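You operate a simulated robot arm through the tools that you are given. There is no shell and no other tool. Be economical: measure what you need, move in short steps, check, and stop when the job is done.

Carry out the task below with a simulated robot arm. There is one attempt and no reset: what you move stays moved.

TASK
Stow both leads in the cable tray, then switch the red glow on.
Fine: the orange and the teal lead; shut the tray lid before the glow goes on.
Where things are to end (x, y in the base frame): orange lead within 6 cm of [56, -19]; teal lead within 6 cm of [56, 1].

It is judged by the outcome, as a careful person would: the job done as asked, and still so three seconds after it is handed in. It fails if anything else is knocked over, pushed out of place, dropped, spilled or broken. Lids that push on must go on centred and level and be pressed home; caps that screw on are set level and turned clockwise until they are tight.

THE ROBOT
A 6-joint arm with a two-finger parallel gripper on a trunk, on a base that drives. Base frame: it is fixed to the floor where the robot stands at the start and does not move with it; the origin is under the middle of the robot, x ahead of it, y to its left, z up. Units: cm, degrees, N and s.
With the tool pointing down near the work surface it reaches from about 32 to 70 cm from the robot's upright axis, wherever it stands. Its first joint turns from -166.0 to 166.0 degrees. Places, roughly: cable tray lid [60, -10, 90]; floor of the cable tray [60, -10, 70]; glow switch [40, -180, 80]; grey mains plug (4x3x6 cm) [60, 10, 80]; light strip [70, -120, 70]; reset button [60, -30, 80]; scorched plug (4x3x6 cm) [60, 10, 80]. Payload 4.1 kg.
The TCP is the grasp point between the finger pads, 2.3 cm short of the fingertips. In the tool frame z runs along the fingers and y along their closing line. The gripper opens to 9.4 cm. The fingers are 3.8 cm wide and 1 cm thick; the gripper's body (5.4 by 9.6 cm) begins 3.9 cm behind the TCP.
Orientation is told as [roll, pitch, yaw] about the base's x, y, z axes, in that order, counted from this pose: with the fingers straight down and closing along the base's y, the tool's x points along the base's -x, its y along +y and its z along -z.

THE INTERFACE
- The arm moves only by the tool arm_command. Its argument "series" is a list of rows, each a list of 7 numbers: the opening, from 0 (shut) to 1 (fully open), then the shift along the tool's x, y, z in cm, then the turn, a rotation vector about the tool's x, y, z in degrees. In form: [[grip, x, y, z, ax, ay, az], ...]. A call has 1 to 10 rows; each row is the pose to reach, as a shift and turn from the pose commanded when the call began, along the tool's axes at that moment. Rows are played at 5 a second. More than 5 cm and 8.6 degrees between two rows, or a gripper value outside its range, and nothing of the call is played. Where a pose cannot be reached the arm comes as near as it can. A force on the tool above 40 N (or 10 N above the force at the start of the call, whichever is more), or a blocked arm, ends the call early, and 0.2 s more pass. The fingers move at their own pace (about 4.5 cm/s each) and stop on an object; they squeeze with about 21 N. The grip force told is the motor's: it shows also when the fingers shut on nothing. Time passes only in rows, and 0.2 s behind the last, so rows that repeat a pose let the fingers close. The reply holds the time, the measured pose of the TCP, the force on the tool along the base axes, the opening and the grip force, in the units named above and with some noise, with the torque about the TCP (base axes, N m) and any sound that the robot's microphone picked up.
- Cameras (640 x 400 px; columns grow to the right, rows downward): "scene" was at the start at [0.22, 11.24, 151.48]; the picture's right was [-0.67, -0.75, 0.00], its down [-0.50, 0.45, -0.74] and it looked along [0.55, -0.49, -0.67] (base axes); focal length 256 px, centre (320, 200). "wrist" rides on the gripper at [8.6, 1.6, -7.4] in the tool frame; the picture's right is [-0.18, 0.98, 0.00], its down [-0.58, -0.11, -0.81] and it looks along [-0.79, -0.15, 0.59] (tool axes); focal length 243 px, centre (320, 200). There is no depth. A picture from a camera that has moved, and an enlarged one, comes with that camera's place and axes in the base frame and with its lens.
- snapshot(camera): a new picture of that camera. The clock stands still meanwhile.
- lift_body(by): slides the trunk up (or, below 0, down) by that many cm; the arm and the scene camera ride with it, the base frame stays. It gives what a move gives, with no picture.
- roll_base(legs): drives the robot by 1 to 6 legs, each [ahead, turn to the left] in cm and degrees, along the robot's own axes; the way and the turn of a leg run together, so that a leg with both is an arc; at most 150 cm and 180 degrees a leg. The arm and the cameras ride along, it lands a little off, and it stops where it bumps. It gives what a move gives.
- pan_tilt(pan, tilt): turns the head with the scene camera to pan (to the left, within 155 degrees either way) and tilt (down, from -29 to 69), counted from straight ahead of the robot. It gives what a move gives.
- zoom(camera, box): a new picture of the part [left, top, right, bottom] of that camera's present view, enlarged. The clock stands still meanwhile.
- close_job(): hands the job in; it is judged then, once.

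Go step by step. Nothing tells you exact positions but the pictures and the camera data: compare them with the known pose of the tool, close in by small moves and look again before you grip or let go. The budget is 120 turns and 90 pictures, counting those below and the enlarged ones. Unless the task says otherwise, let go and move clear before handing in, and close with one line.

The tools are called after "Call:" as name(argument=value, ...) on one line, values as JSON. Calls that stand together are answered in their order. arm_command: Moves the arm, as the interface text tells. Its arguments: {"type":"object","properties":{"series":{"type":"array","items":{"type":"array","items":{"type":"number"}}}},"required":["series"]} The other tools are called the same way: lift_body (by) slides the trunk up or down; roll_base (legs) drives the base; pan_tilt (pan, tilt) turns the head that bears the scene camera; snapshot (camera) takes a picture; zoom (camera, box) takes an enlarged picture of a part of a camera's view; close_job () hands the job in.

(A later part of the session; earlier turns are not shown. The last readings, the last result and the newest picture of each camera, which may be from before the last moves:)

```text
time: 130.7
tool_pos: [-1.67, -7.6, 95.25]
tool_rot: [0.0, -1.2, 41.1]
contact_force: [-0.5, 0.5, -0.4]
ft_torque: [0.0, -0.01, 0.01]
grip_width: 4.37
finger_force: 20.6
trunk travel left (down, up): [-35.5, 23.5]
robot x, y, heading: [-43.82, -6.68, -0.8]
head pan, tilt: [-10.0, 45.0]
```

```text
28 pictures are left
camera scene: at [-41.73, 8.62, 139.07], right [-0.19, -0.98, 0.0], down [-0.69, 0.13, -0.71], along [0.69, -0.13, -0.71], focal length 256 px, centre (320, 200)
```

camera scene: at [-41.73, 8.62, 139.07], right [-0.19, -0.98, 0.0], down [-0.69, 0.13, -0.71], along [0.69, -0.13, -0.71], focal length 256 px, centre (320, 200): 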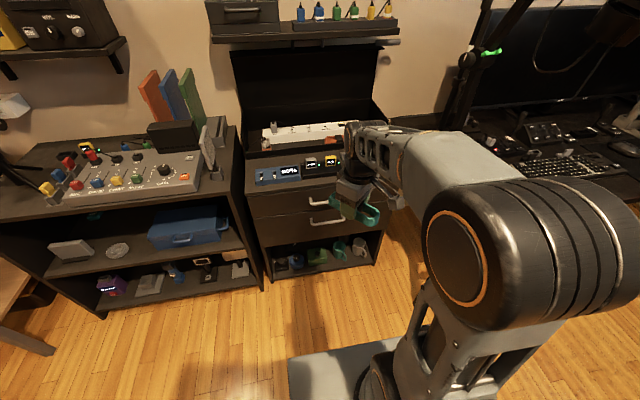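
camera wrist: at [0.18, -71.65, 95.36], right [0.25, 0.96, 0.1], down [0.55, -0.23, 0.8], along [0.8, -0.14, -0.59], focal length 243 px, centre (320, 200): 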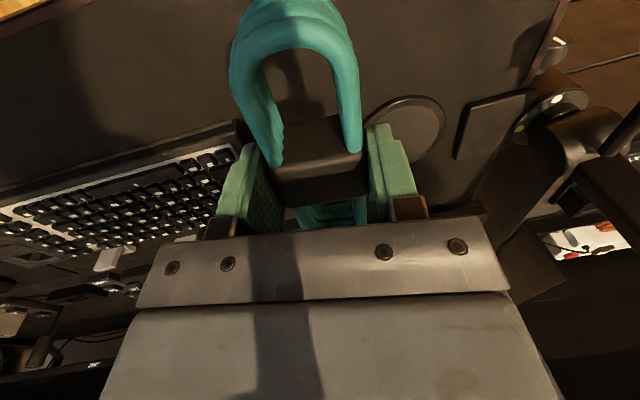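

All looks in place. I'll drive up to the tray and rotate the tool so the lead lies along y.

Call:
roll_base(legs=[[38, 0]])

Call:
arm_command(series=[[0, 0, 0, 0, 0, 0, -8.2], [0, 0, 0, 0, 0, 0, -16.4], [0, 0, 0, 0, 0, 0, -24.6], [0, 0, 0, 0, 0, 0, -32.8], [0, 0, 0, 0, 0, 0, -41], [0, 0, 0, 0, 0, 0, -49]])

Call:
zoom(camera="scene", box=[210, 100, 450, 260])

```text
time: 133.2
tool_pos: [37.17, -8.69, 95.27]
tool_rot: [0.1, -1.2, 40.8]
contact_force: [-0.5, 0.2, -1.1]
ft_torque: [0.02, 0.02, 0.01]
grip_width: 4.37
finger_force: 21.0
trunk travel left (down, up): [-35.5, 23.5]
robot x, y, heading: [-5.14, -7.32, -1.6]
head pan, tilt: [-10.0, 45.0]
```

```text
time: 134.6
tool_pos: [37.04, -8.52, 95.18]
tool_rot: [-0.9, -0.8, 90.0]
contact_force: [-0.2, -0.1, -1.0]
ft_torque: [0.02, 0.0, 0.03]
grip_width: 4.35
finger_force: 21.0
trunk travel left (down, up): [-35.5, 23.5]
robot x, y, heading: [-5.22, -7.51, -1.2]
head pan, tilt: [-10.0, 45.0]
```

```text
2.50 times, centred on (330, 180) of scene
camera zoom: at [-2.87, 7.91, 139.07], right [-0.19, -0.98, 0.0], down [-0.69, 0.14, -0.71], along [0.69, -0.14, -0.71], focal length 639 px, centre (295, 250)
```

zoom: 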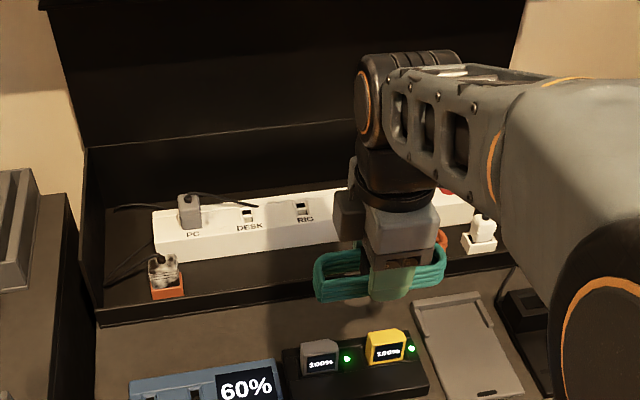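

I'll move over the teal spot at about (56.2, 0.5) at a safe height.

Call:
arm_command(series=[[0, -2.3, -2, 1.5, 0, 0, 0], [0, -4.6, -4, 3, 0, 0, 0], [0, -7, -7, 5, 0, 0, 0], [0, -9.2, -10, 7, 0, 0, 0], [0, -9.2, -14, 7.3, 0, 0, 0], [0, -9.2, -17, 7.3, 0, 0, 0], [0, -9.2, -19.2, 7.3, 0, 0, 0]])

Call:
snapshot(camera="wrist")

```text
time: 136.2
tool_pos: [56.33, 0.45, 88.35]
tool_rot: [-0.9, -0.8, 89.7]
contact_force: [0.7, -0.2, -0.1]
ft_torque: [0.0, 0.0, 0.0]
grip_width: 4.37
finger_force: 20.7
trunk travel left (down, up): [-35.5, 23.5]
robot x, y, heading: [-5.47, -7.31, -1.2]
head pan, tilt: [-10.0, 45.0]
```

```text
26 pictures are left
camera wrist: at [54.53, -8.18, 95.69], right [-0.98, 0.19, -0.01], down [0.1, 0.57, 0.82], along [0.16, 0.8, -0.58], focal length 243 px, centre (320, 200)
```

wrist: 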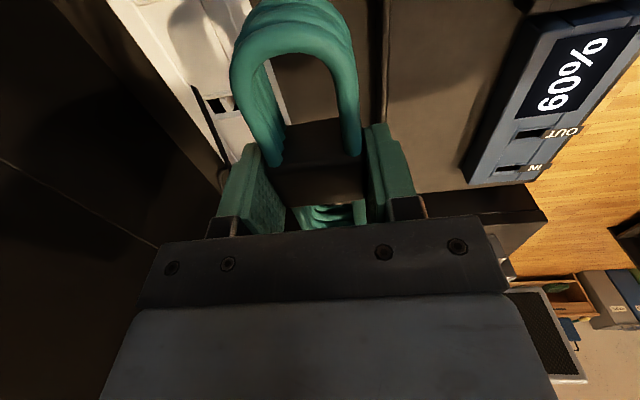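

It lines up as the orange did, so I'll lower to the floor.

Call:
arm_command(series=[[0, 0, 0.2, 3, 0, 0, 0], [0, 0, 0.2, 6, 0, 0, 0], [0, 0, 0.2, 8.5, 0, 0, 0], [0, 0, 0.2, 9.7, 0, 0, 0], [0, 0, 0.2, 10.6, 0, 0, 0], [0, 0, 0.2, 11.4, 0, 0, 0], [0, 0, 0.2, 12.2, 0, 0, 0]])

Call:
snapshot(camera="wrist")

```text
time: 137.8
tool_pos: [56.41, 0.8, 77.05]
tool_rot: [-1.4, -0.9, 89.6]
contact_force: [-8.5, -1.9, 15.6]
ft_torque: [-0.37, 0.74, -0.13]
grip_width: 4.4
finger_force: 20.5
trunk travel left (down, up): [-35.5, 23.5]
robot x, y, heading: [-5.16, -7.29, -1.4]
head pan, tilt: [-10.0, 45.0]
stopped in row 7: the force on the tool passed its limit (the readings are from after the stop); the commanded pose is now the measured one
```

```text
25 pictures are left
camera wrist: at [54.5, -7.92, 84.29], right [-0.98, 0.19, -0.02], down [0.09, 0.57, 0.82], along [0.17, 0.8, -0.57], focal length 243 px, centre (320, 200)
```

wrist: 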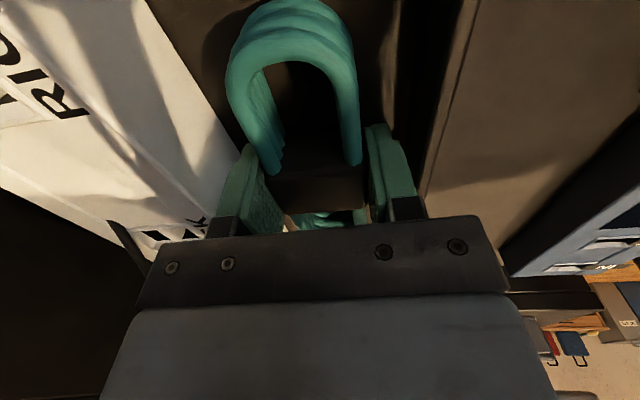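

The teal lead is on the floor, so I'll release and lift.

Call:
arm_command(series=[[0.5, 0, 0, -0.2, 0, 0, 0], [0.53, 0, 0, -0.3, 0, 0, 0], [0.53, 0, 0, -1.5, 0, 0, 0], [0.53, 0, 0, -3, 0, 0, 0], [0.53, 0, 0, -6, 0, 0, 0], [0.53, 0, 0, -9, 0, 0, 0], [0.53, 0, 0, -11, 0, 0, 0]])

Call:
arm_command(series=[[0.6, 0, 4, -1, 0, 0, 0], [0.6, 0, 8, -2, 0, 0, 0], [0.6, 0, 12, -4, 0, 0, 0], [0.6, 0, 16, -6, 0, 0, 0], [0.6, 0, 20, -8, 0, 0, 0]])

Call:
roll_base(legs=[[-12, 0]])

Call:
snapshot(camera="scene")

```text
time: 139.4
tool_pos: [56.47, 0.64, 87.79]
tool_rot: [-1.3, -0.9, 89.7]
contact_force: [-0.8, -0.1, 1.1]
ft_torque: [-0.01, -0.07, -0.02]
grip_width: 4.99
finger_force: 0.0
trunk travel left (down, up): [-35.5, 23.5]
robot x, y, heading: [-5.0, -7.36, -1.3]
head pan, tilt: [-10.0, 45.0]
```

```text
time: 140.6
tool_pos: [36.26, 0.88, 95.4]
tool_rot: [-1.3, -0.8, 89.7]
contact_force: [0.3, -0.8, -0.4]
ft_torque: [0.03, 0.02, 0.01]
grip_width: 5.64
finger_force: 0.1
trunk travel left (down, up): [-35.5, 23.5]
robot x, y, heading: [-5.22, -7.45, -1.4]
head pan, tilt: [-10.0, 45.0]
```

```text
time: 141.8
tool_pos: [24.24, 1.05, 95.43]
tool_rot: [-1.3, -0.9, 89.6]
contact_force: [0.1, -0.2, -0.6]
ft_torque: [0.0, -0.01, -0.02]
grip_width: 5.64
finger_force: 0.1
trunk travel left (down, up): [-35.5, 23.5]
robot x, y, heading: [-17.41, -7.24, -1.2]
head pan, tilt: [-10.0, 45.0]
```

```text
24 pictures are left
camera scene: at [-15.04, 8.18, 139.07], right [-0.2, -0.98, 0.0], down [-0.69, 0.14, -0.71], along [0.69, -0.14, -0.71], focal length 256 px, centre (320, 200)
```

scene: 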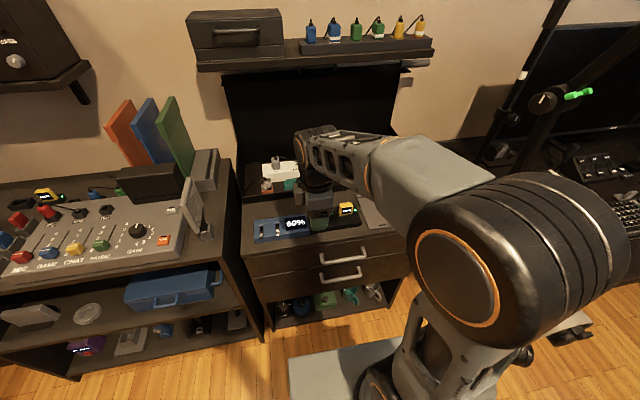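

Both leads are stowed. Now for closing the lid: I'll take a closer look at the lid and its side rod.

Call:
pan_tilt(pan=-20, tilt=30)

Call:
zoom(camera="scene", box=[150, 60, 390, 250])

Call:
snapshot(camera="wrist")

```text
time: 142.6
tool_pos: [24.2, 0.99, 95.26]
tool_rot: [-1.4, -0.8, 89.6]
contact_force: [1.0, -0.1, -0.6]
ft_torque: [-0.03, 0.01, 0.02]
grip_width: 5.65
finger_force: 0.0
trunk travel left (down, up): [-35.5, 23.5]
robot x, y, heading: [-17.16, -7.12, -1.1]
head pan, tilt: [-20.0, 30.0]
```

```text
2.11 times, centred on (270, 155) of scene
camera zoom: at [-14.6, 6.49, 141.32], right [-0.36, -0.93, 0.0], down [-0.47, 0.18, -0.87], along [0.81, -0.31, -0.5], focal length 538 px, centre (425, 295)
```

zoom: 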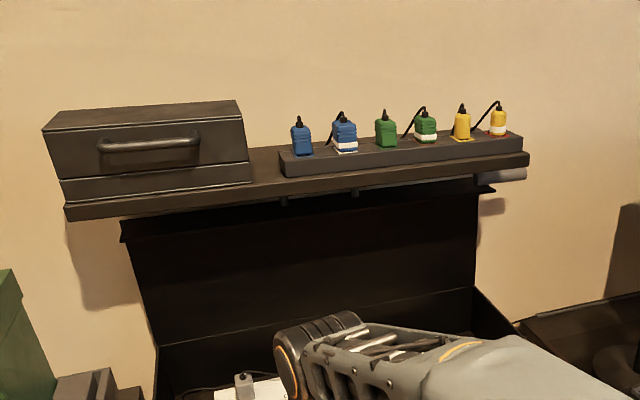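

```text
22 pictures are left
camera wrist: at [22.27, -7.69, 102.66], right [-0.98, 0.19, -0.02], down [0.09, 0.57, 0.82], along [0.17, 0.8, -0.58], focal length 243 px, centre (320, 200)
```

wrist: 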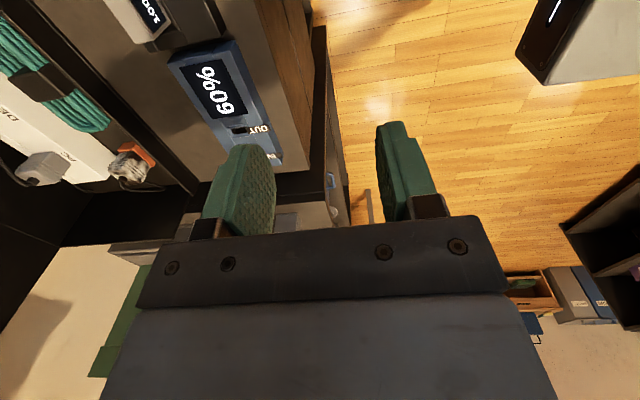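

The white rod at the lid's right end, about (70, -42, 111), sticks out past the shelf end, so it can be gripped without going under the shelf. I'll shift the robot right to about y -25 with a left turn, reverse and right turn, keeping the arm away from the mic boom.

Call:
roll_base(legs=[[0, 45], [-26, 0], [0, -44], [14, 0]])

Call:
pan_tilt(pan=-12, tilt=25)

Call:
snapshot(camera="scene")

```text
time: 149.5
tool_pos: [18.98, -16.39, 95.33]
tool_rot: [-1.3, -1.0, 90.5]
contact_force: [0.8, -0.6, 0.3]
ft_torque: [0.02, -0.04, -0.05]
grip_width: 5.61
finger_force: 0.0
trunk travel left (down, up): [-35.5, 23.5]
robot x, y, heading: [-22.75, -25.26, -0.5]
head pan, tilt: [-20.0, 30.0]
```

```text
time: 150.2
tool_pos: [18.93, -16.45, 95.27]
tool_rot: [-1.3, -0.9, 90.5]
contact_force: [-0.2, 0.2, 0.7]
ft_torque: [0.0, 0.02, 0.01]
grip_width: 5.64
finger_force: 0.0
trunk travel left (down, up): [-35.5, 23.5]
robot x, y, heading: [-22.74, -25.36, -0.4]
head pan, tilt: [-12.0, 25.0]
```

```text
21 pictures are left
camera scene: at [-19.42, -10.44, 142.12], right [-0.22, -0.98, 0.0], down [-0.41, 0.09, -0.91], along [0.88, -0.2, -0.42], focal length 256 px, centre (320, 200)
```

scene: 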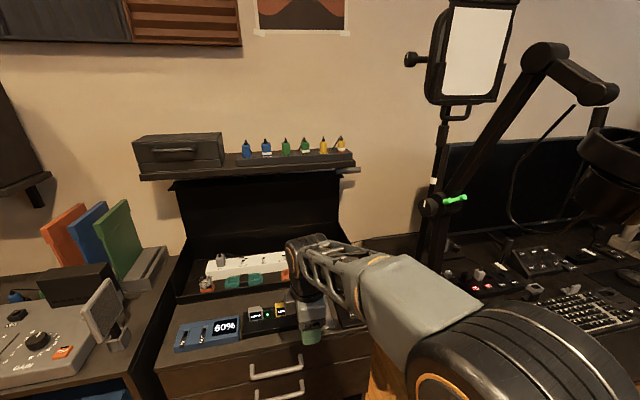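

Call:
zoom(camera="scene", box=[260, 130, 400, 220])

```text
4.44 times, centred on (330, 175) of scene
camera zoom: at [-19.42, -10.44, 142.12], right [-0.22, -0.98, 0.0], down [-0.41, 0.09, -0.91], along [0.88, -0.2, -0.42], focal length 1136 px, centre (276, 311)
```

zoom: 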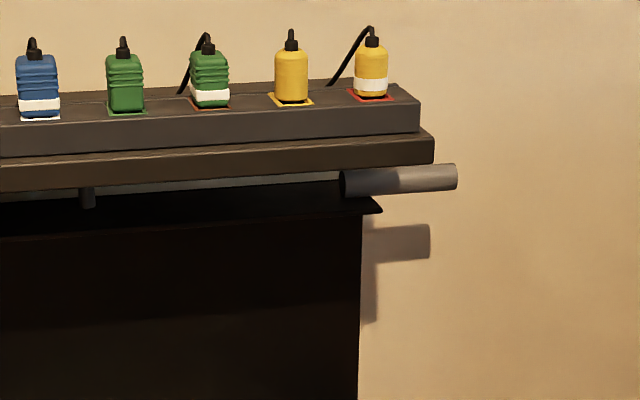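

The rod runs from y -37 to -48 at about (72, 110.5), and the mic-arm post stands near (24, -48). I'll level the tool to point forward while extending at y about -16, away from the post.

Call:
arm_command(series=[[0.6, 0, -2, -1, 8.5, 0, 0], [0.6, 0, -4, -2, 17, 0, 0], [0.6, 0, -6, -3, 25.5, 0, 0], [0.6, 0, -8, -4, 34, 0, 0], [0.6, 0, -10, -5, 42.5, 0, 0], [0.6, 0, -12, -6, 51, 0, 0], [0.6, 0, -14, -7, 59.5, 0, 0], [0.6, 0, -16, -8, 68, 0, 0], [0.6, 0, -18, -9, 76.5, 0, 0], [0.6, 0, -20, -10, 85, 0, 0]])

Call:
snapshot(camera="scene")

```text
time: 152.4
tool_pos: [38.77, -16.4, 105.98]
tool_rot: [-86.3, -0.9, 90.6]
contact_force: [-0.7, 0.3, 0.4]
ft_torque: [-0.01, 0.01, 0.04]
grip_width: 5.63
finger_force: 0.0
trunk travel left (down, up): [-35.5, 23.5]
robot x, y, heading: [-22.51, -25.39, -0.3]
head pan, tilt: [-12.0, 25.0]
```

```text
19 pictures are left
camera scene: at [-19.42, -10.43, 142.13], right [-0.21, -0.98, 0.0], down [-0.41, 0.09, -0.91], along [0.89, -0.19, -0.42], focal length 256 px, centre (320, 200)
```

scene: 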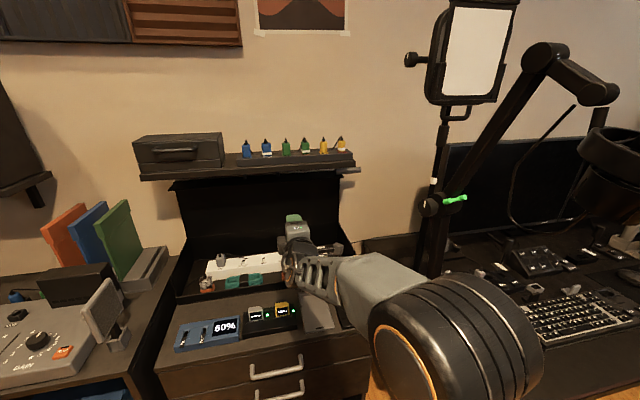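

The tool now points forward. I'll drive ahead 18 cm.

Call:
roll_base(legs=[[18, 0]])

Call:
arm_command(series=[[0.6, 4, -0.8, 0, 0, 0, 0], [0.6, 8, -1.6, 0, 0, 0, 0], [0.6, 12, -2.4, 0, 0, 0, 0], [0.6, 16, -3.2, 0, 0, 0, 0], [0.6, 20, -4, 0, 0, 0, 0], [0.6, 24, -4.5, 0, 0, 0, 0], [0.6, 28.4, -4.5, 0, 0, 0, 0]])

Call:
snapshot(camera="wrist")

Call:
snapshot(camera="scene")

```text
time: 153.9
tool_pos: [56.9, -16.65, 105.87]
tool_rot: [-86.4, -0.8, 90.5]
contact_force: [0.5, -1.0, -0.1]
ft_torque: [-0.01, 0.03, 0.0]
grip_width: 5.63
finger_force: 0.1
trunk travel left (down, up): [-35.5, 23.5]
robot x, y, heading: [-4.42, -25.71, -0.8]
head pan, tilt: [-12.0, 25.0]
```

```text
time: 155.4
tool_pos: [59.06, -26.88, 111.84]
tool_rot: [-82.9, 0.1, 85.7]
contact_force: [-5.6, 6.1, -18.3]
ft_torque: [-0.62, -0.32, 0.15]
grip_width: 4.78
finger_force: 0.0
out of reach, approached as far as the arm can: row 1, 2, 3, 4, 5, 6, 7
trunk travel left (down, up): [-35.5, 23.5]
robot x, y, heading: [-4.1, -25.35, -0.4]
head pan, tilt: [-12.0, 25.0]
stopped in row 7: the force on the tool passed its limit (the readings are from after the stop); the commanded pose is now the measured one
```

```text
18 pictures are left
camera wrist: at [50.78, -34.96, 111.28], right [-0.11, 0.19, -0.98], down [-0.74, 0.64, 0.21], along [0.66, 0.74, 0.07], focal length 243 px, centre (320, 200)
```

wrist: 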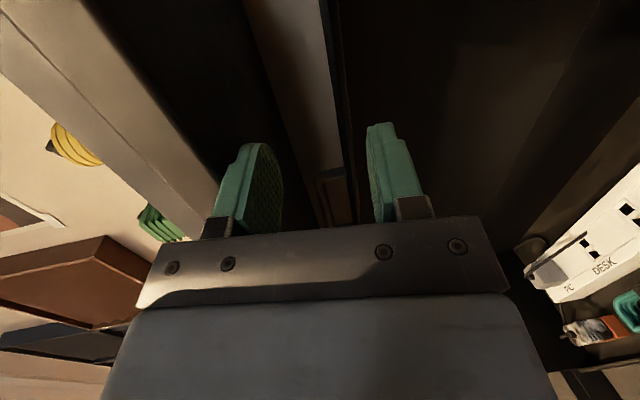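

```text
17 pictures are left
camera scene: at [-1.23, -10.48, 142.1], right [-0.21, -0.98, 0.0], down [-0.41, 0.09, -0.91], along [0.89, -0.19, -0.42], focal length 256 px, centre (320, 200)
```

scene: 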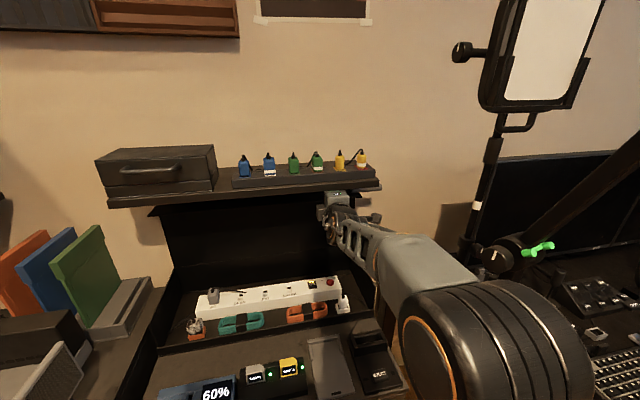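

The hand just touched the shelf underside and the reach is cramped. From here I can see the lid's lip at about z 109.5 running right in front of the fingers, so I'll grip the lip directly at y about -26 instead. First I'll back off and level the tool.

Call:
arm_command(series=[[0.4, 0, 1.5, -1, 0, 0, 0], [0.4, 0, 2.5, -3, 3, -2, 0], [0.4, 0, 3, -5, 7, -4.3, 0]])

Call:
roll_base(legs=[[-6, 0]])

Call:
lift_body(by=1)

```text
time: 156.2
tool_pos: [53.23, -22.37, 111.11]
tool_rot: [-90.3, -0.5, 88.3]
contact_force: [0.5, 0.7, -0.2]
ft_torque: [0.0, -0.01, 0.05]
grip_width: 3.75
finger_force: 0.0
out of reach, approached as far as the arm can: row 2, 3
trunk travel left (down, up): [-35.5, 23.5]
robot x, y, heading: [-4.45, -25.38, -0.2]
head pan, tilt: [-12.0, 25.0]
```

```text
time: 157.2
tool_pos: [47.27, -22.21, 111.04]
tool_rot: [-90.0, -0.3, 88.3]
contact_force: [-1.2, -0.1, 0.6]
ft_torque: [-0.01, 0.03, 0.0]
grip_width: 3.75
finger_force: 0.0
trunk travel left (down, up): [-35.5, 23.5]
robot x, y, heading: [-10.51, -25.26, -0.3]
head pan, tilt: [-12.0, 25.0]
```

```text
time: 157.7
tool_pos: [47.32, -22.32, 111.98]
tool_rot: [-90.1, -0.4, 88.4]
contact_force: [-0.7, -0.9, -0.1]
ft_torque: [0.02, 0.0, 0.01]
grip_width: 3.78
finger_force: 0.0
trunk travel left (down, up): [-36.5, 22.5]
robot x, y, heading: [-10.47, -25.46, -0.4]
head pan, tilt: [-12.0, 25.0]
```

Call:
arm_command(series=[[0.35, 0.2, 1.5, 3, 0, 0, 0], [0.35, 0.4, 2.7, 6, 0, 0, 0], [0.35, 0.6, 2.7, 9, 0, 0, 0], [0.35, 0.7, 2.7, 12.5, 0, 0, 0]])

Call:
snapshot(camera="wrist")

```text
time: 158.7
tool_pos: [59.44, -22.0, 109.52]
tool_rot: [-90.0, -0.4, 87.8]
contact_force: [-0.1, -0.4, 0.1]
ft_torque: [0.01, 0.01, 0.01]
grip_width: 3.29
finger_force: 0.0
out of reach, approached as far as the arm can: row 1, 2, 3, 4
trunk travel left (down, up): [-36.5, 22.5]
robot x, y, heading: [-10.29, -25.55, -0.2]
head pan, tilt: [-12.0, 25.0]
```

```text
16 pictures are left
camera wrist: at [51.63, -30.42, 107.8], right [0.01, 0.19, -0.98], down [-0.78, 0.61, 0.11], along [0.62, 0.77, 0.15], focal length 243 px, centre (320, 200)
```

wrist: 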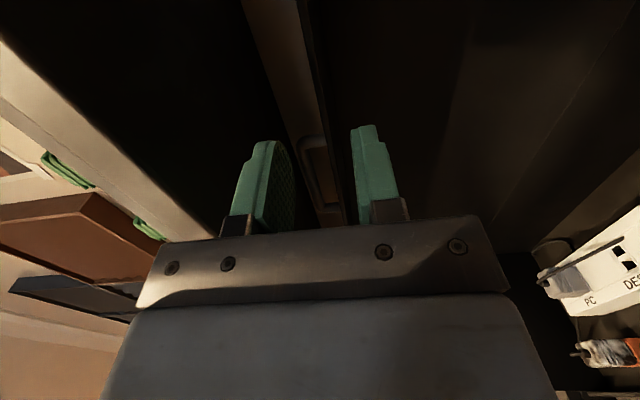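

The lip lies between the fingers at about z 109.3, so I'll advance onto it.

Call:
arm_command(series=[[0.35, 0, 0.2, 2.5, 0, 0, 0], [0.35, 0, 0.3, 5, 0, 0, 0], [0.35, 0, 0.3, 7, 0, 0, 0], [0.35, 0, 0.3, 8.5, 0, 0, 0]])

Call:
snapshot(camera="wrist")

```text
time: 159.7
tool_pos: [68.25, -22.31, 109.52]
tool_rot: [-90.1, -0.3, 88.3]
contact_force: [0.1, -0.3, -0.6]
ft_torque: [0.0, -0.02, 0.03]
grip_width: 3.29
finger_force: 0.0
trunk travel left (down, up): [-36.5, 22.5]
robot x, y, heading: [-10.47, -25.21, -0.1]
head pan, tilt: [-12.0, 25.0]
```

```text
15 pictures are left
camera wrist: at [60.43, -30.76, 107.84], right [0.01, 0.19, -0.98], down [-0.79, 0.6, 0.11], along [0.61, 0.77, 0.15], focal length 243 px, centre (320, 200)
```

wrist: 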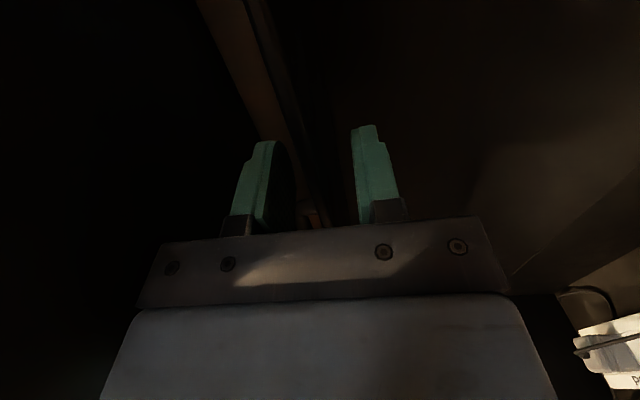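

No collision. I'll close on the lip.

Call:
arm_command(series=[[0.1, 0, 0, 0, 0, 0, 0], [0, 0, 0, 0, 0, 0, 0], [0, 0, 0, 0, 0, 0, 0], [0, 0, 0, 0, 0, 0, 0]])

```text
time: 160.7
tool_pos: [68.07, -22.29, 109.33]
tool_rot: [-89.9, -0.2, 88.4]
contact_force: [-6.5, -1.7, -5.9]
ft_torque: [-1.21, 1.79, -0.13]
grip_width: 0.57
finger_force: 45.4
trunk travel left (down, up): [-36.5, 22.5]
robot x, y, heading: [-10.36, -25.32, -0.3]
head pan, tilt: [-12.0, 25.0]
```

The lip is gripped (0.57 cm). I'll pull it along its arc, pitching with the lid.

Call:
arm_command(series=[[0, 0, 0.35, -1, 2.5, 0, 0], [0, 0, 0.8, -2.05, 5, 0, 0], [0, 0, 1.9, -4.05, 10, 0, 0], [0, 0, 3.1, -5.96, 15, 0, 0], [0, 0, 4.46, -7.75, 20, 0, 0], [0, 0, 6.0, -9.4, 25, 0, 0]])

Call:
zoom(camera="scene", box=[120, 100, 440, 300])

```text
time: 161.6
tool_pos: [64.04, -20.49, 107.7]
tool_rot: [-100.0, -0.6, 86.3]
contact_force: [-6.7, -11.2, -2.5]
ft_torque: [-0.82, 1.29, -1.6]
grip_width: 0.53
finger_force: 45.0
out of reach, approached as far as the arm can: row 2, 3, 4
trunk travel left (down, up): [-36.5, 22.5]
robot x, y, heading: [-10.69, -25.12, -1.2]
head pan, tilt: [-12.0, 25.0]
stopped in row 4: the force on the tool passed its limit (the readings are from after the stop); the commanded pose is now the measured one
```

```text
2.00 times, centred on (280, 200) of scene
camera zoom: at [-7.18, -10.73, 143.15], right [-0.23, -0.97, 0.0], down [-0.41, 0.1, -0.91], along [0.88, -0.2, -0.42], focal length 511 px, centre (400, 200)
```

zoom: 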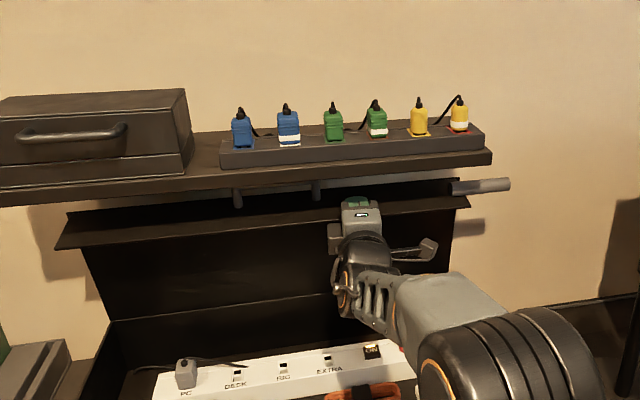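

It's moving; the lid is now at about 74°. I'll continue with another short pull.

Call:
arm_command(series=[[0, 0, 0.45, -1.1, 2.5, 0, 0], [0, 0, 0.93, -2.2, 5, 0, 0], [0, 0, 1.45, -3.2, 7.5, 0, 0], [0, 0, 2.0, -4.2, 10, 0, 0]])

```text
time: 162.6
tool_pos: [60.38, -18.73, 105.4]
tool_rot: [-110.3, -1.5, 85.4]
contact_force: [3.1, -28.1, 6.1]
ft_torque: [1.41, -1.14, 0.09]
grip_width: 0.54
finger_force: 44.9
out of reach, approached as far as the arm can: row 2, 3, 4
trunk travel left (down, up): [-36.5, 22.5]
robot x, y, heading: [-10.25, -25.63, -0.8]
head pan, tilt: [-12.0, 25.0]
```

The lid is at about 64°. Pushing down on its front face will close it from here, so I'll release, retract and set the closed fingers above the front face.

Call:
arm_command(series=[[0.3, 0, 0, 0, 0, 0, 0], [0.3, 0, 0, 0, 0, 0, 0], [0.3, 0, 0, -3, 0, 0, 0], [0.3, 0, 0, -7, 0, 0, 0], [0.2, 0, 0, -11, 0, 0, 0], [0, 0, 0, -13, 0, 0, 0]])

Call:
zoom(camera="scene", box=[120, 100, 440, 300])

```text
time: 164.0
tool_pos: [48.22, -17.81, 101.02]
tool_rot: [-110.3, -0.7, 86.6]
contact_force: [0.1, 0.6, 0.3]
ft_torque: [0.0, -0.06, -0.01]
grip_width: 0.0
finger_force: 16.8
out of reach, approached as far as the arm can: row 3
trunk travel left (down, up): [-36.5, 22.5]
robot x, y, heading: [-10.36, -25.31, -0.7]
head pan, tilt: [-12.0, 25.0]
```

```text
2.00 times, centred on (280, 200) of scene
camera zoom: at [-7.19, -10.61, 143.13], right [-0.22, -0.97, 0.0], down [-0.41, 0.09, -0.91], along [0.88, -0.2, -0.42], focal length 511 px, centre (400, 200)
```

zoom: 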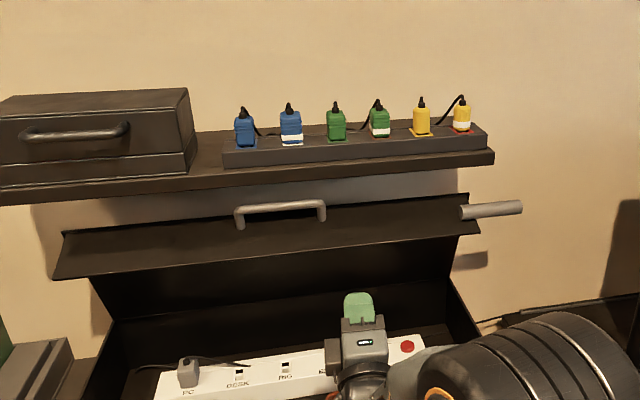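

The lid holds. Now I'll level and pitch the tool slightly down, rising to z 112 in front of the lid.

Call:
arm_command(series=[[0, 0.4, -2, 1.1, -7, 0, 0], [0, 0.8, -4, 2.2, -14, 0, 0], [0, 1.3, -6, 3.3, -21, 0, 0], [0, 1.8, -8, 4.5, -28, 0, 0], [0, 2.2, -9.7, 5.6, -35, 0, 0]])

```text
time: 165.2
tool_pos: [50.07, -20.12, 111.97]
tool_rot: [-75.3, -0.6, 86.7]
contact_force: [-0.3, -0.2, 0.5]
ft_torque: [0.01, 0.02, 0.0]
grip_width: 0.01
finger_force: 21.1
trunk travel left (down, up): [-36.5, 22.5]
robot x, y, heading: [-10.59, -25.38, -0.8]
head pan, tilt: [-12.0, 25.0]
```

Call:
arm_command(series=[[0, 0, -0.2, 3.8, 0, 0, 0], [0, 0, -0.2, 7.6, 0, 0, 0], [0, 0, -0.2, 11.3, 0, 0, 0]])

Call:
arm_command(series=[[0, 0, 1.5, 0.9, 0, 0, 0], [0, 0, 2.87, 1.68, 0, 0, 0], [0, 0, 4.6, 0.5, 0, 0, 0], [0, 0, 6.4, -0.7, 0, 0, 0], [0, 0, 8.3, -1.6, 0, 0, 0], [0, 0, 10.3, -2.57, 0, 0, 0]])

Call:
zoom(camera="scene", box=[120, 100, 440, 300])

```text
time: 166.0
tool_pos: [61.13, -20.46, 109.71]
tool_rot: [-75.2, -0.8, 86.6]
contact_force: [-0.9, -1.3, -0.6]
ft_torque: [-0.01, 0.0, -0.01]
grip_width: 0.01
finger_force: 20.9
trunk travel left (down, up): [-36.5, 22.5]
robot x, y, heading: [-10.65, -25.53, -0.8]
head pan, tilt: [-12.0, 25.0]
```

```text
time: 166.6
tool_pos: [61.63, -20.52, 108.38]
tool_rot: [-77.3, -0.7, 86.5]
contact_force: [-7.2, 1.1, 16.3]
ft_torque: [0.21, -0.24, 0.04]
grip_width: 0.03
finger_force: 20.8
trunk travel left (down, up): [-36.5, 22.5]
robot x, y, heading: [-10.37, -25.26, -0.6]
head pan, tilt: [-12.0, 25.0]
stopped in row 3: the force on the tool passed its limit (the readings are from after the stop); the commanded pose is now the measured one
```

```text
2.00 times, centred on (280, 200) of scene
camera zoom: at [-7.5, -10.61, 143.15], right [-0.22, -0.98, 0.0], down [-0.41, 0.09, -0.91], along [0.88, -0.2, -0.42], focal length 511 px, centre (400, 200)
```

zoom: 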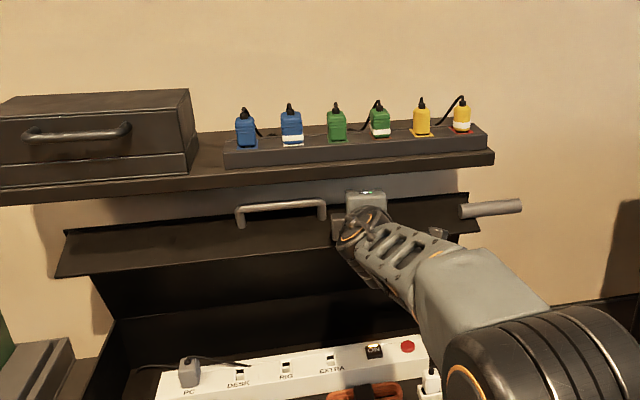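

Pushing down on the face mostly jams against friction, so I'll grip the handle instead. Its bar is at about (63.4, -8.5, 109.5) and accessible now. Retracting and lining up with it.

Call:
arm_command(series=[[0, 0, -1, -2, 0, 0, 0], [0.2, 0, -1, -6, 3, 0, 0], [0.35, -3, -1, -9, 6, 0, 0], [0.35, -7, -1, -9, 9, 0, 0], [0.35, -11.3, 0.2, -9, 12.7, 0, 0]])

Call:
snapshot(camera="wrist")

```text
time: 167.8
tool_pos: [53.1, -8.62, 109.69]
tool_rot: [-89.2, -0.8, 86.5]
contact_force: [0.3, -0.8, 0.0]
ft_torque: [-0.02, 0.0, 0.01]
grip_width: 3.27
finger_force: 0.1
trunk travel left (down, up): [-36.5, 22.5]
robot x, y, heading: [-10.58, -25.23, -0.6]
head pan, tilt: [-12.0, 25.0]
```

```text
11 pictures are left
camera wrist: at [45.12, -16.76, 108.14], right [0.0, 0.2, -0.98], down [-0.77, 0.63, 0.13], along [0.64, 0.75, 0.15], focal length 243 px, centre (320, 200)
```

wrist: 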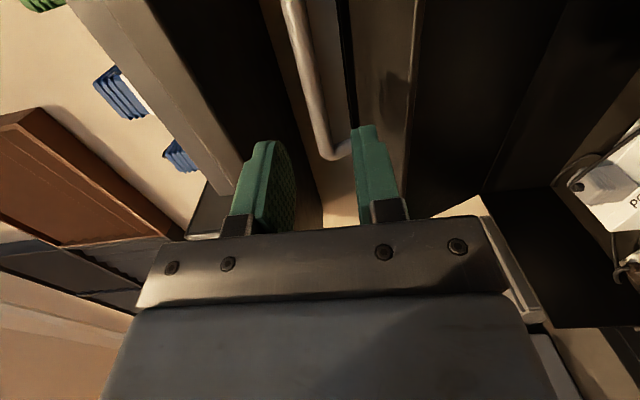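

The bar sits a bit higher than the tool axis, so I'll raise 0.7 cm and advance.

Call:
arm_command(series=[[0.35, 0, -0.7, 2.5, 0, 0, 0], [0.35, 0, -0.7, 5, 0, 0, 0], [0.35, 0, -0.7, 7.5, 0, 0, 0], [0.35, 0, -0.7, 9, 0, 0, 0]])

Call:
snapshot(camera="wrist")

```text
time: 168.8
tool_pos: [62.55, -9.23, 110.43]
tool_rot: [-89.2, -0.8, 86.5]
contact_force: [0.3, 0.0, -0.1]
ft_torque: [-0.02, 0.02, -0.03]
grip_width: 3.28
finger_force: 0.0
trunk travel left (down, up): [-36.5, 22.5]
robot x, y, heading: [-10.69, -25.61, -0.8]
head pan, tilt: [-12.0, 25.0]
```

```text
10 pictures are left
camera wrist: at [54.52, -17.36, 108.9], right [0.0, 0.2, -0.98], down [-0.77, 0.63, 0.13], along [0.64, 0.75, 0.15], focal length 243 px, centre (320, 200)
```

wrist: 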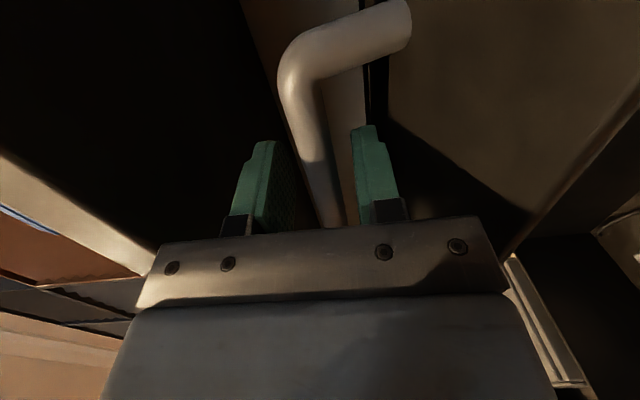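

The bar is right between the pads. I'll grip it and pull along the arc, pitching down gradually.

Call:
arm_command(series=[[0.1, 0, 0, 0, 0, 0, 0], [0, 0, 0, 0, 0, 0, 0], [0, 0, 0, 0, 0, 0, 0], [0, 0, 0.6, -1.05, -2, 0, 0], [0, 0, 1.2, -2.1, -4, 0, 0], [0, 0, 1.9, -3.05, -6, 0, 0], [0, 0, 2.6, -4, -8, 0, 0], [0, 0, 4.2, -5.85, -12, 0, 0], [0, 0, 5.9, -7.5, -16, 0, 0], [0, 0, 7.8, -9.1, -20, 0, 0]])

```text
time: 171.0
tool_pos: [53.3, -9.01, 102.6]
tool_rot: [-69.2, -0.9, 86.2]
contact_force: [-2.1, -23.2, 2.6]
ft_torque: [-1.84, -0.12, -0.02]
grip_width: 1.47
finger_force: 44.7
trunk travel left (down, up): [-36.5, 22.5]
robot x, y, heading: [-10.54, -25.75, -1.1]
head pan, tilt: [-12.0, 25.0]
```

The lid is coming down with the grip intact, at about 38° now. Continuing the arc.

Call:
arm_command(series=[[0, 0, 1.2, -0.35, -1.5, 0, 0], [0, 0, 2.37, -0.6, -3, 0, 0], [0, 0, 4.89, -1.03, -6, 0, 0], [0, 0, 7.3, -1.19, -9, 0, 0], [0, 0, 9.77, -1.21, -12, 0, 0], [0, 0, 12.2, -1.02, -15, 0, 0]])

```text
time: 172.4
tool_pos: [48.36, -8.22, 91.74]
tool_rot: [-54.2, -0.8, 86.6]
contact_force: [9.0, -17.8, -1.5]
ft_torque: [-1.89, -0.1, 0.29]
grip_width: 1.51
finger_force: 45.1
trunk travel left (down, up): [-36.5, 22.5]
robot x, y, heading: [-10.33, -25.74, -0.6]
head pan, tilt: [-12.0, 25.0]
```

Nearly closed, with about 9 cm left. I'll lower it the rest of the way and press until it stops.

Call:
arm_command(series=[[0, 0, 1.7, 1.05, 0, 0, 0], [0, 0, 3.4, 2.1, 0, 0, 0], [0, 0, 5.0, 3.4, 0, 0, 0], [0, 0, 6.5, 4.68, 0, 0, 0], [0, 0, 7.4, 5.4, 0, 0, 0], [0, 0, 8, 5.9, 0, 0, 0]])

Call:
snapshot(camera="scene")

```text
time: 173.7
tool_pos: [48.52, -7.81, 83.56]
tool_rot: [-55.7, -0.8, 86.7]
contact_force: [-17.0, -6.9, 16.5]
ft_torque: [-1.78, -0.04, 0.74]
grip_width: 1.47
finger_force: 45.2
trunk travel left (down, up): [-36.5, 22.5]
robot x, y, heading: [-10.62, -25.49, -0.6]
head pan, tilt: [-12.0, 25.0]
stopped in row 6: the force on the tool passed its limit (the readings are from after the stop); the commanded pose is now the measured one
```

```text
9 pictures are left
camera scene: at [-7.6, -10.73, 143.15], right [-0.22, -0.98, 0.0], down [-0.41, 0.09, -0.91], along [0.89, -0.2, -0.42], focal length 256 px, centre (320, 200)
```

scene: 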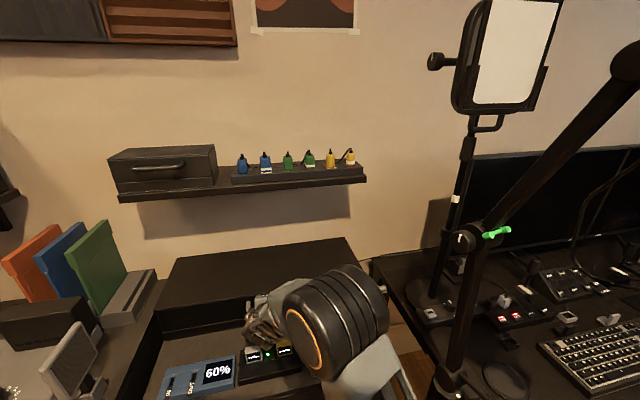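

The lid is shut; the handle is back at its original height of z 83.6. I'll release and withdraw along the approach line.

Call:
arm_command(series=[[0.35, 0, 0, -0.2, 0, 0, 0], [0.4, 0, 0, -0.5, 0, 0, 0], [0.4, 0, 0, -3, 0, 0, 0], [0.4, 0, 0, -6, 0, 0, 0], [0.4, 0, -4, -8, 0, 0, 0], [0.4, 0, -8, -10, 0, 0, 0], [0.4, 0, -11, -13, 0, 0, 0]])

Call:
roll_base(legs=[[-26, 0]])

Call:
snapshot(camera="scene")

```text
time: 175.3
tool_pos: [44.39, -7.91, 99.93]
tool_rot: [-55.3, -1.0, 86.6]
contact_force: [0.4, 0.4, -0.5]
ft_torque: [0.04, 0.0, 0.0]
grip_width: 3.74
finger_force: 0.1
trunk travel left (down, up): [-36.5, 22.5]
robot x, y, heading: [-10.27, -25.5, -0.9]
head pan, tilt: [-12.0, 25.0]
```

```text
time: 177.2
tool_pos: [18.02, -7.59, 99.76]
tool_rot: [-55.3, -1.0, 86.6]
contact_force: [0.3, 0.3, 0.7]
ft_torque: [-0.01, 0.0, 0.0]
grip_width: 3.77
finger_force: 0.1
trunk travel left (down, up): [-36.5, 22.5]
robot x, y, heading: [-36.67, -24.97, -0.7]
head pan, tilt: [-12.0, 25.0]
```

```text
8 pictures are left
camera scene: at [-33.68, -10.3, 143.13], right [-0.22, -0.98, 0.0], down [-0.41, 0.09, -0.91], along [0.88, -0.2, -0.42], focal length 256 px, centre (320, 200)
```

scene: 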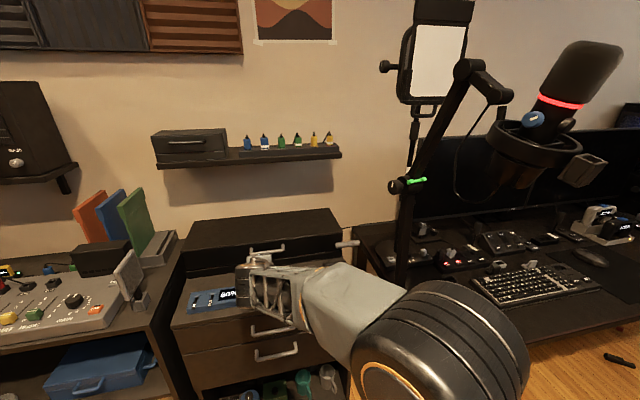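

The lid is shut and everything else looks undisturbed. Next is the glow switch near (40, -180), so I'll back off further, turn right and drive along the desk for a look.

Call:
roll_base(legs=[[-16, 0], [0, -80], [80, 0]])

Call:
pan_tilt(pan=40, tilt=28)

Call:
snapshot(camera="scene")

```text
time: 185.9
tool_pos: [-15.03, -153.75, 99.84]
tool_rot: [-55.3, -1.0, 6.3]
contact_force: [0.2, -0.3, 0.0]
ft_torque: [0.0, 0.0, 0.0]
grip_width: 3.76
finger_force: 0.2
trunk travel left (down, up): [-36.5, 22.5]
robot x, y, heading: [-41.51, -102.48, -81.2]
head pan, tilt: [-12.0, 25.0]
```

```text
time: 187.1
tool_pos: [-14.97, -153.63, 99.69]
tool_rot: [-55.3, -1.0, 6.3]
contact_force: [0.0, 0.2, -0.2]
ft_torque: [0.0, -0.01, -0.03]
grip_width: 3.76
finger_force: 0.1
trunk travel left (down, up): [-36.5, 22.5]
robot x, y, heading: [-41.68, -102.61, -81.2]
head pan, tilt: [40.0, 28.0]
```

```text
7 pictures are left
camera scene: at [-19.04, -99.88, 142.64], right [-0.66, -0.75, 0.0], down [-0.35, 0.31, -0.88], along [0.66, -0.58, -0.47], focal length 256 px, centre (320, 200)
```

scene: 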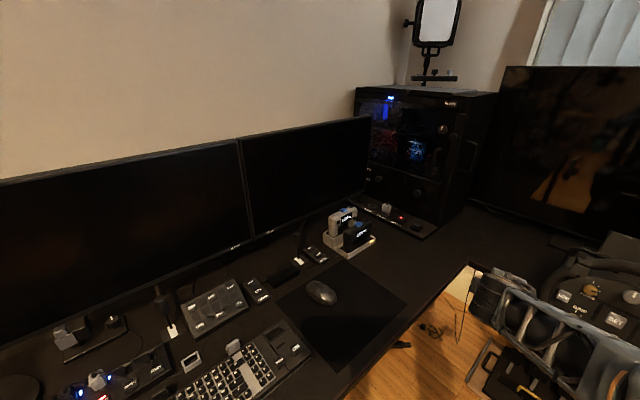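

Call:
zoom(camera="scene", box=[310, 180, 450, 268])

```text
4.55 times, centred on (380, 224) of scene
camera zoom: at [-19.04, -99.88, 142.64], right [-0.66, -0.75, 0.0], down [-0.35, 0.31, -0.88], along [0.66, -0.58, -0.47], focal length 1162 px, centre (47, 91)
```

zoom: 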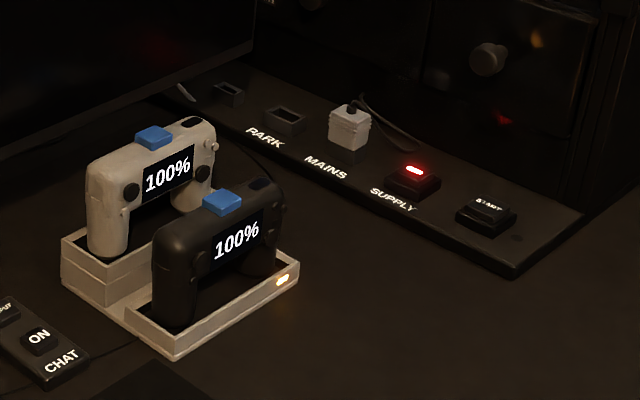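

The panel with the red LED is for the PC (MAINS, SUPPLY, START), not the glow. The place given for the glow switch, about (40, -180), is hidden behind the two docked controllers. I'll point the tool down and bring it left, clear of the steering wheel, then look from higher and closer.

Call:
arm_command(series=[[0, -2.5, 0, -1.8, -7, 0, 0], [0, -5, 0, -3.6, -14, 0, 0], [0, -7.5, 0, -5.4, -21, 0, 0], [0, -10, 0, -7.2, -28, 0, 0], [0, -12.5, 0, -9, -35, 0, 0], [0, -15, 0, -10.8, -42, 0, 0], [0, -17.5, 0.2, -12.6, -49, 0, 0], [0, -20, 0.4, -14.4, -55.3, 0, 0]])

Call:
lift_body(by=22)

```text
time: 188.9
tool_pos: [3.51, -139.4, 107.92]
tool_rot: [0.2, -1.0, 6.3]
contact_force: [-0.9, 0.4, 0.6]
ft_torque: [-0.02, 0.0, 0.01]
grip_width: 0.0
finger_force: 21.2
trunk travel left (down, up): [-36.5, 22.5]
robot x, y, heading: [-41.68, -102.43, -81.1]
head pan, tilt: [40.0, 28.0]
```

```text
time: 191.2
tool_pos: [3.4, -139.56, 129.83]
tool_rot: [0.1, -1.0, 6.4]
contact_force: [-0.3, 0.7, -0.6]
ft_torque: [-0.03, -0.02, 0.01]
grip_width: 0.0
finger_force: 21.0
trunk travel left (down, up): [-58.5, 0.5]
robot x, y, heading: [-41.68, -102.91, -80.9]
head pan, tilt: [40.0, 28.0]
```

Call:
roll_base(legs=[[0, 20], [24, 0]])

Call:
pan_tilt(pan=18, tilt=48)

Call:
snapshot(camera="wrist")

```text
time: 194.1
tool_pos: [25.17, -143.58, 129.86]
tool_rot: [0.0, -1.0, 26.3]
contact_force: [-0.2, -0.2, 0.6]
ft_torque: [0.03, 0.02, 0.01]
grip_width: 0.01
finger_force: 21.3
trunk travel left (down, up): [-58.5, 0.5]
robot x, y, heading: [-29.76, -123.88, -60.9]
head pan, tilt: [40.0, 28.0]
```

```text
time: 194.9
tool_pos: [25.04, -143.66, 129.81]
tool_rot: [0.1, -1.0, 26.1]
contact_force: [0.7, 0.5, -0.2]
ft_torque: [0.01, 0.01, -0.01]
grip_width: 0.0
finger_force: 21.2
trunk travel left (down, up): [-58.5, 0.5]
robot x, y, heading: [-29.62, -123.91, -61.2]
head pan, tilt: [18.0, 48.0]
```

```text
5 pictures are left
camera wrist: at [16.45, -145.95, 137.17], right [-0.27, 0.96, 0.0], down [0.56, 0.15, 0.82], along [0.79, 0.22, -0.58], focal length 243 px, centre (320, 200)
```

wrist: 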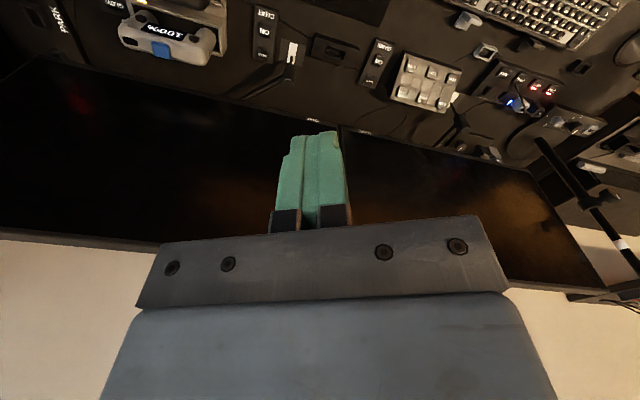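

Call:
snapshot(camera="scene")

```text
4 pictures are left
camera scene: at [-12.18, -115.97, 161.65], right [-0.68, -0.73, 0.0], down [-0.54, 0.51, -0.67], along [0.49, -0.46, -0.74], focal length 256 px, centre (320, 200)
```

scene: 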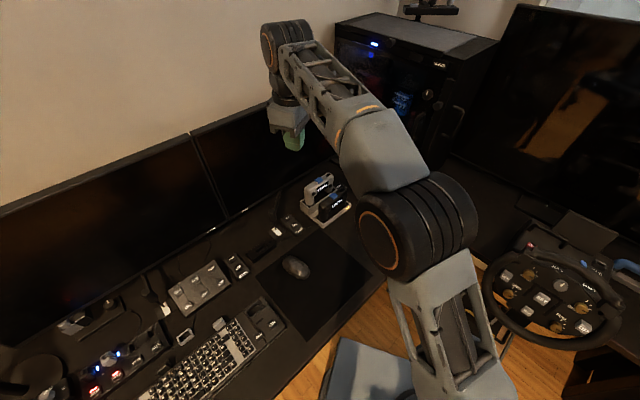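

The forearm covers the switch spot, so I'll swing the arm left and zoom there.

Call:
arm_command(series=[[0, -1.36, 4.4, 0, 0, 0, 0], [0, -2.7, 8.8, 0, 0, 0, 0], [0, -4.1, 13.2, 0, 0, 0, 0], [0, -5.4, 17.6, 0, 0, 0, 0], [0, -6.8, 22, 0, 0, 0, 0], [0, -8.2, 26.4, 0, 0, 0, 0], [0, -9.5, 30.7, 0, 0, 0, 0]])

Call:
zoom(camera="scene", box=[270, 145, 430, 245])

```text
time: 196.5
tool_pos: [20.33, -111.93, 130.38]
tool_rot: [-0.1, -1.0, 26.3]
contact_force: [0.0, -0.3, -0.5]
ft_torque: [-0.01, 0.01, 0.02]
grip_width: 0.0
finger_force: 20.8
trunk travel left (down, up): [-58.5, 0.5]
robot x, y, heading: [-29.69, -123.93, -61.2]
head pan, tilt: [18.0, 48.0]
```

```text
4.00 times, centred on (350, 195) of scene
camera zoom: at [-12.18, -115.9, 161.64], right [-0.68, -0.73, 0.0], down [-0.54, 0.51, -0.67], along [0.49, -0.46, -0.74], focal length 1022 px, centre (200, 220)
```

zoom: 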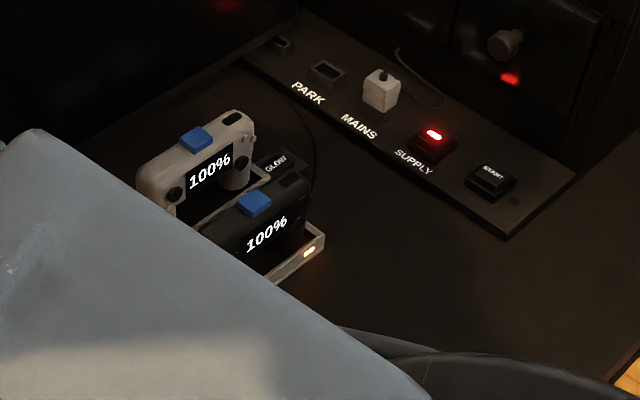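

Found it: a small black switch labelled GLOW at about (45, -182), just behind the docked controllers. I'll drive closer so it's within reach.

Call:
roll_base(legs=[[24, 0], [0, 28]])

```text
time: 199.7
tool_pos: [19.87, -110.6, 130.24]
tool_rot: [0.1, -1.0, 54.8]
contact_force: [0.6, 0.8, -0.3]
ft_torque: [-0.01, 0.01, -0.02]
grip_width: 0.02
finger_force: 21.1
trunk travel left (down, up): [-58.5, 0.5]
robot x, y, heading: [-18.28, -145.29, -32.5]
head pan, tilt: [18.0, 48.0]
```

Call:
roll_base(legs=[[5, 0]])

Call:
arm_command(series=[[0, 2.59, -3.04, 1.8, 0, 0, 5.5], [0, 5.18, -6.08, 3.6, 0, 0, 11], [0, 7.77, -9.12, 5.4, 0, 0, 16.5], [0, 10.4, -12.2, 7.2, 0, 0, 22], [0, 12.95, -15.2, 9, 0, 0, 27.4], [0, 15.5, -18.2, 10.8, 0, 0, 33], [0, 18.1, -21.3, 12.6, 0, 0, 38.4], [0, 20.7, -24.3, 14.4, 0, 0, 44], [0, 23.3, -27.4, 16.2, 0, 0, 49.4], [0, 25.9, -30.4, 18, 0, 0, 54.8]])

```text
time: 200.7
tool_pos: [24.16, -113.37, 130.29]
tool_rot: [0.1, -1.0, 54.7]
contact_force: [0.7, -0.9, -0.3]
ft_torque: [0.02, 0.03, 0.01]
grip_width: 0.01
finger_force: 20.3
trunk travel left (down, up): [-58.5, 0.5]
robot x, y, heading: [-13.83, -147.96, -32.9]
head pan, tilt: [18.0, 48.0]
```

```text
time: 202.9
tool_pos: [34.19, -152.07, 111.99]
tool_rot: [0.8, -0.6, -0.2]
contact_force: [-0.4, 0.4, -0.5]
ft_torque: [0.02, 0.01, -0.01]
grip_width: 0.0
finger_force: 21.3
trunk travel left (down, up): [-58.5, 0.5]
robot x, y, heading: [-13.87, -147.46, -32.6]
head pan, tilt: [18.0, 48.0]
```

Call:
arm_command(series=[[0, -1.2, -4, 1.5, 0, 0, 0], [0, -2.4, -8, 3, 0, 0, 0], [0, -3.6, -12, 4.5, 0, 0, 0], [0, -4.8, -16, 6, 0, 0, 0], [0, -6, -20, 8, 0, 0, 0], [0, -7.2, -24, 10.5, 0, 0, 0], [0, -8.3, -27, 14, 0, 0, 0], [0, -8.8, -29, 18, 0, 0, 0]])

Call:
zoom(camera="wrist", box=[200, 0, 480, 175])

```text
time: 204.7
tool_pos: [42.97, -180.7, 93.45]
tool_rot: [0.8, -0.6, -0.1]
contact_force: [-0.2, -1.0, 0.9]
ft_torque: [0.0, -0.05, 0.0]
grip_width: 0.02
finger_force: 21.2
trunk travel left (down, up): [-58.5, 0.5]
robot x, y, heading: [-13.96, -147.6, -32.7]
head pan, tilt: [18.0, 48.0]
```

```text
2.29 times, centred on (340, 88) of wrist
camera zoom: at [34.11, -179.19, 100.99], right [0.19, 0.98, 0.02], down [0.57, -0.12, 0.81], along [0.8, -0.14, -0.59], focal length 555 px, centre (274, 457)
```

zoom: 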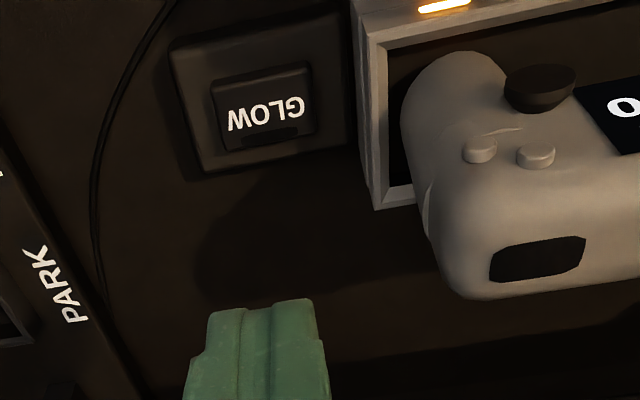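

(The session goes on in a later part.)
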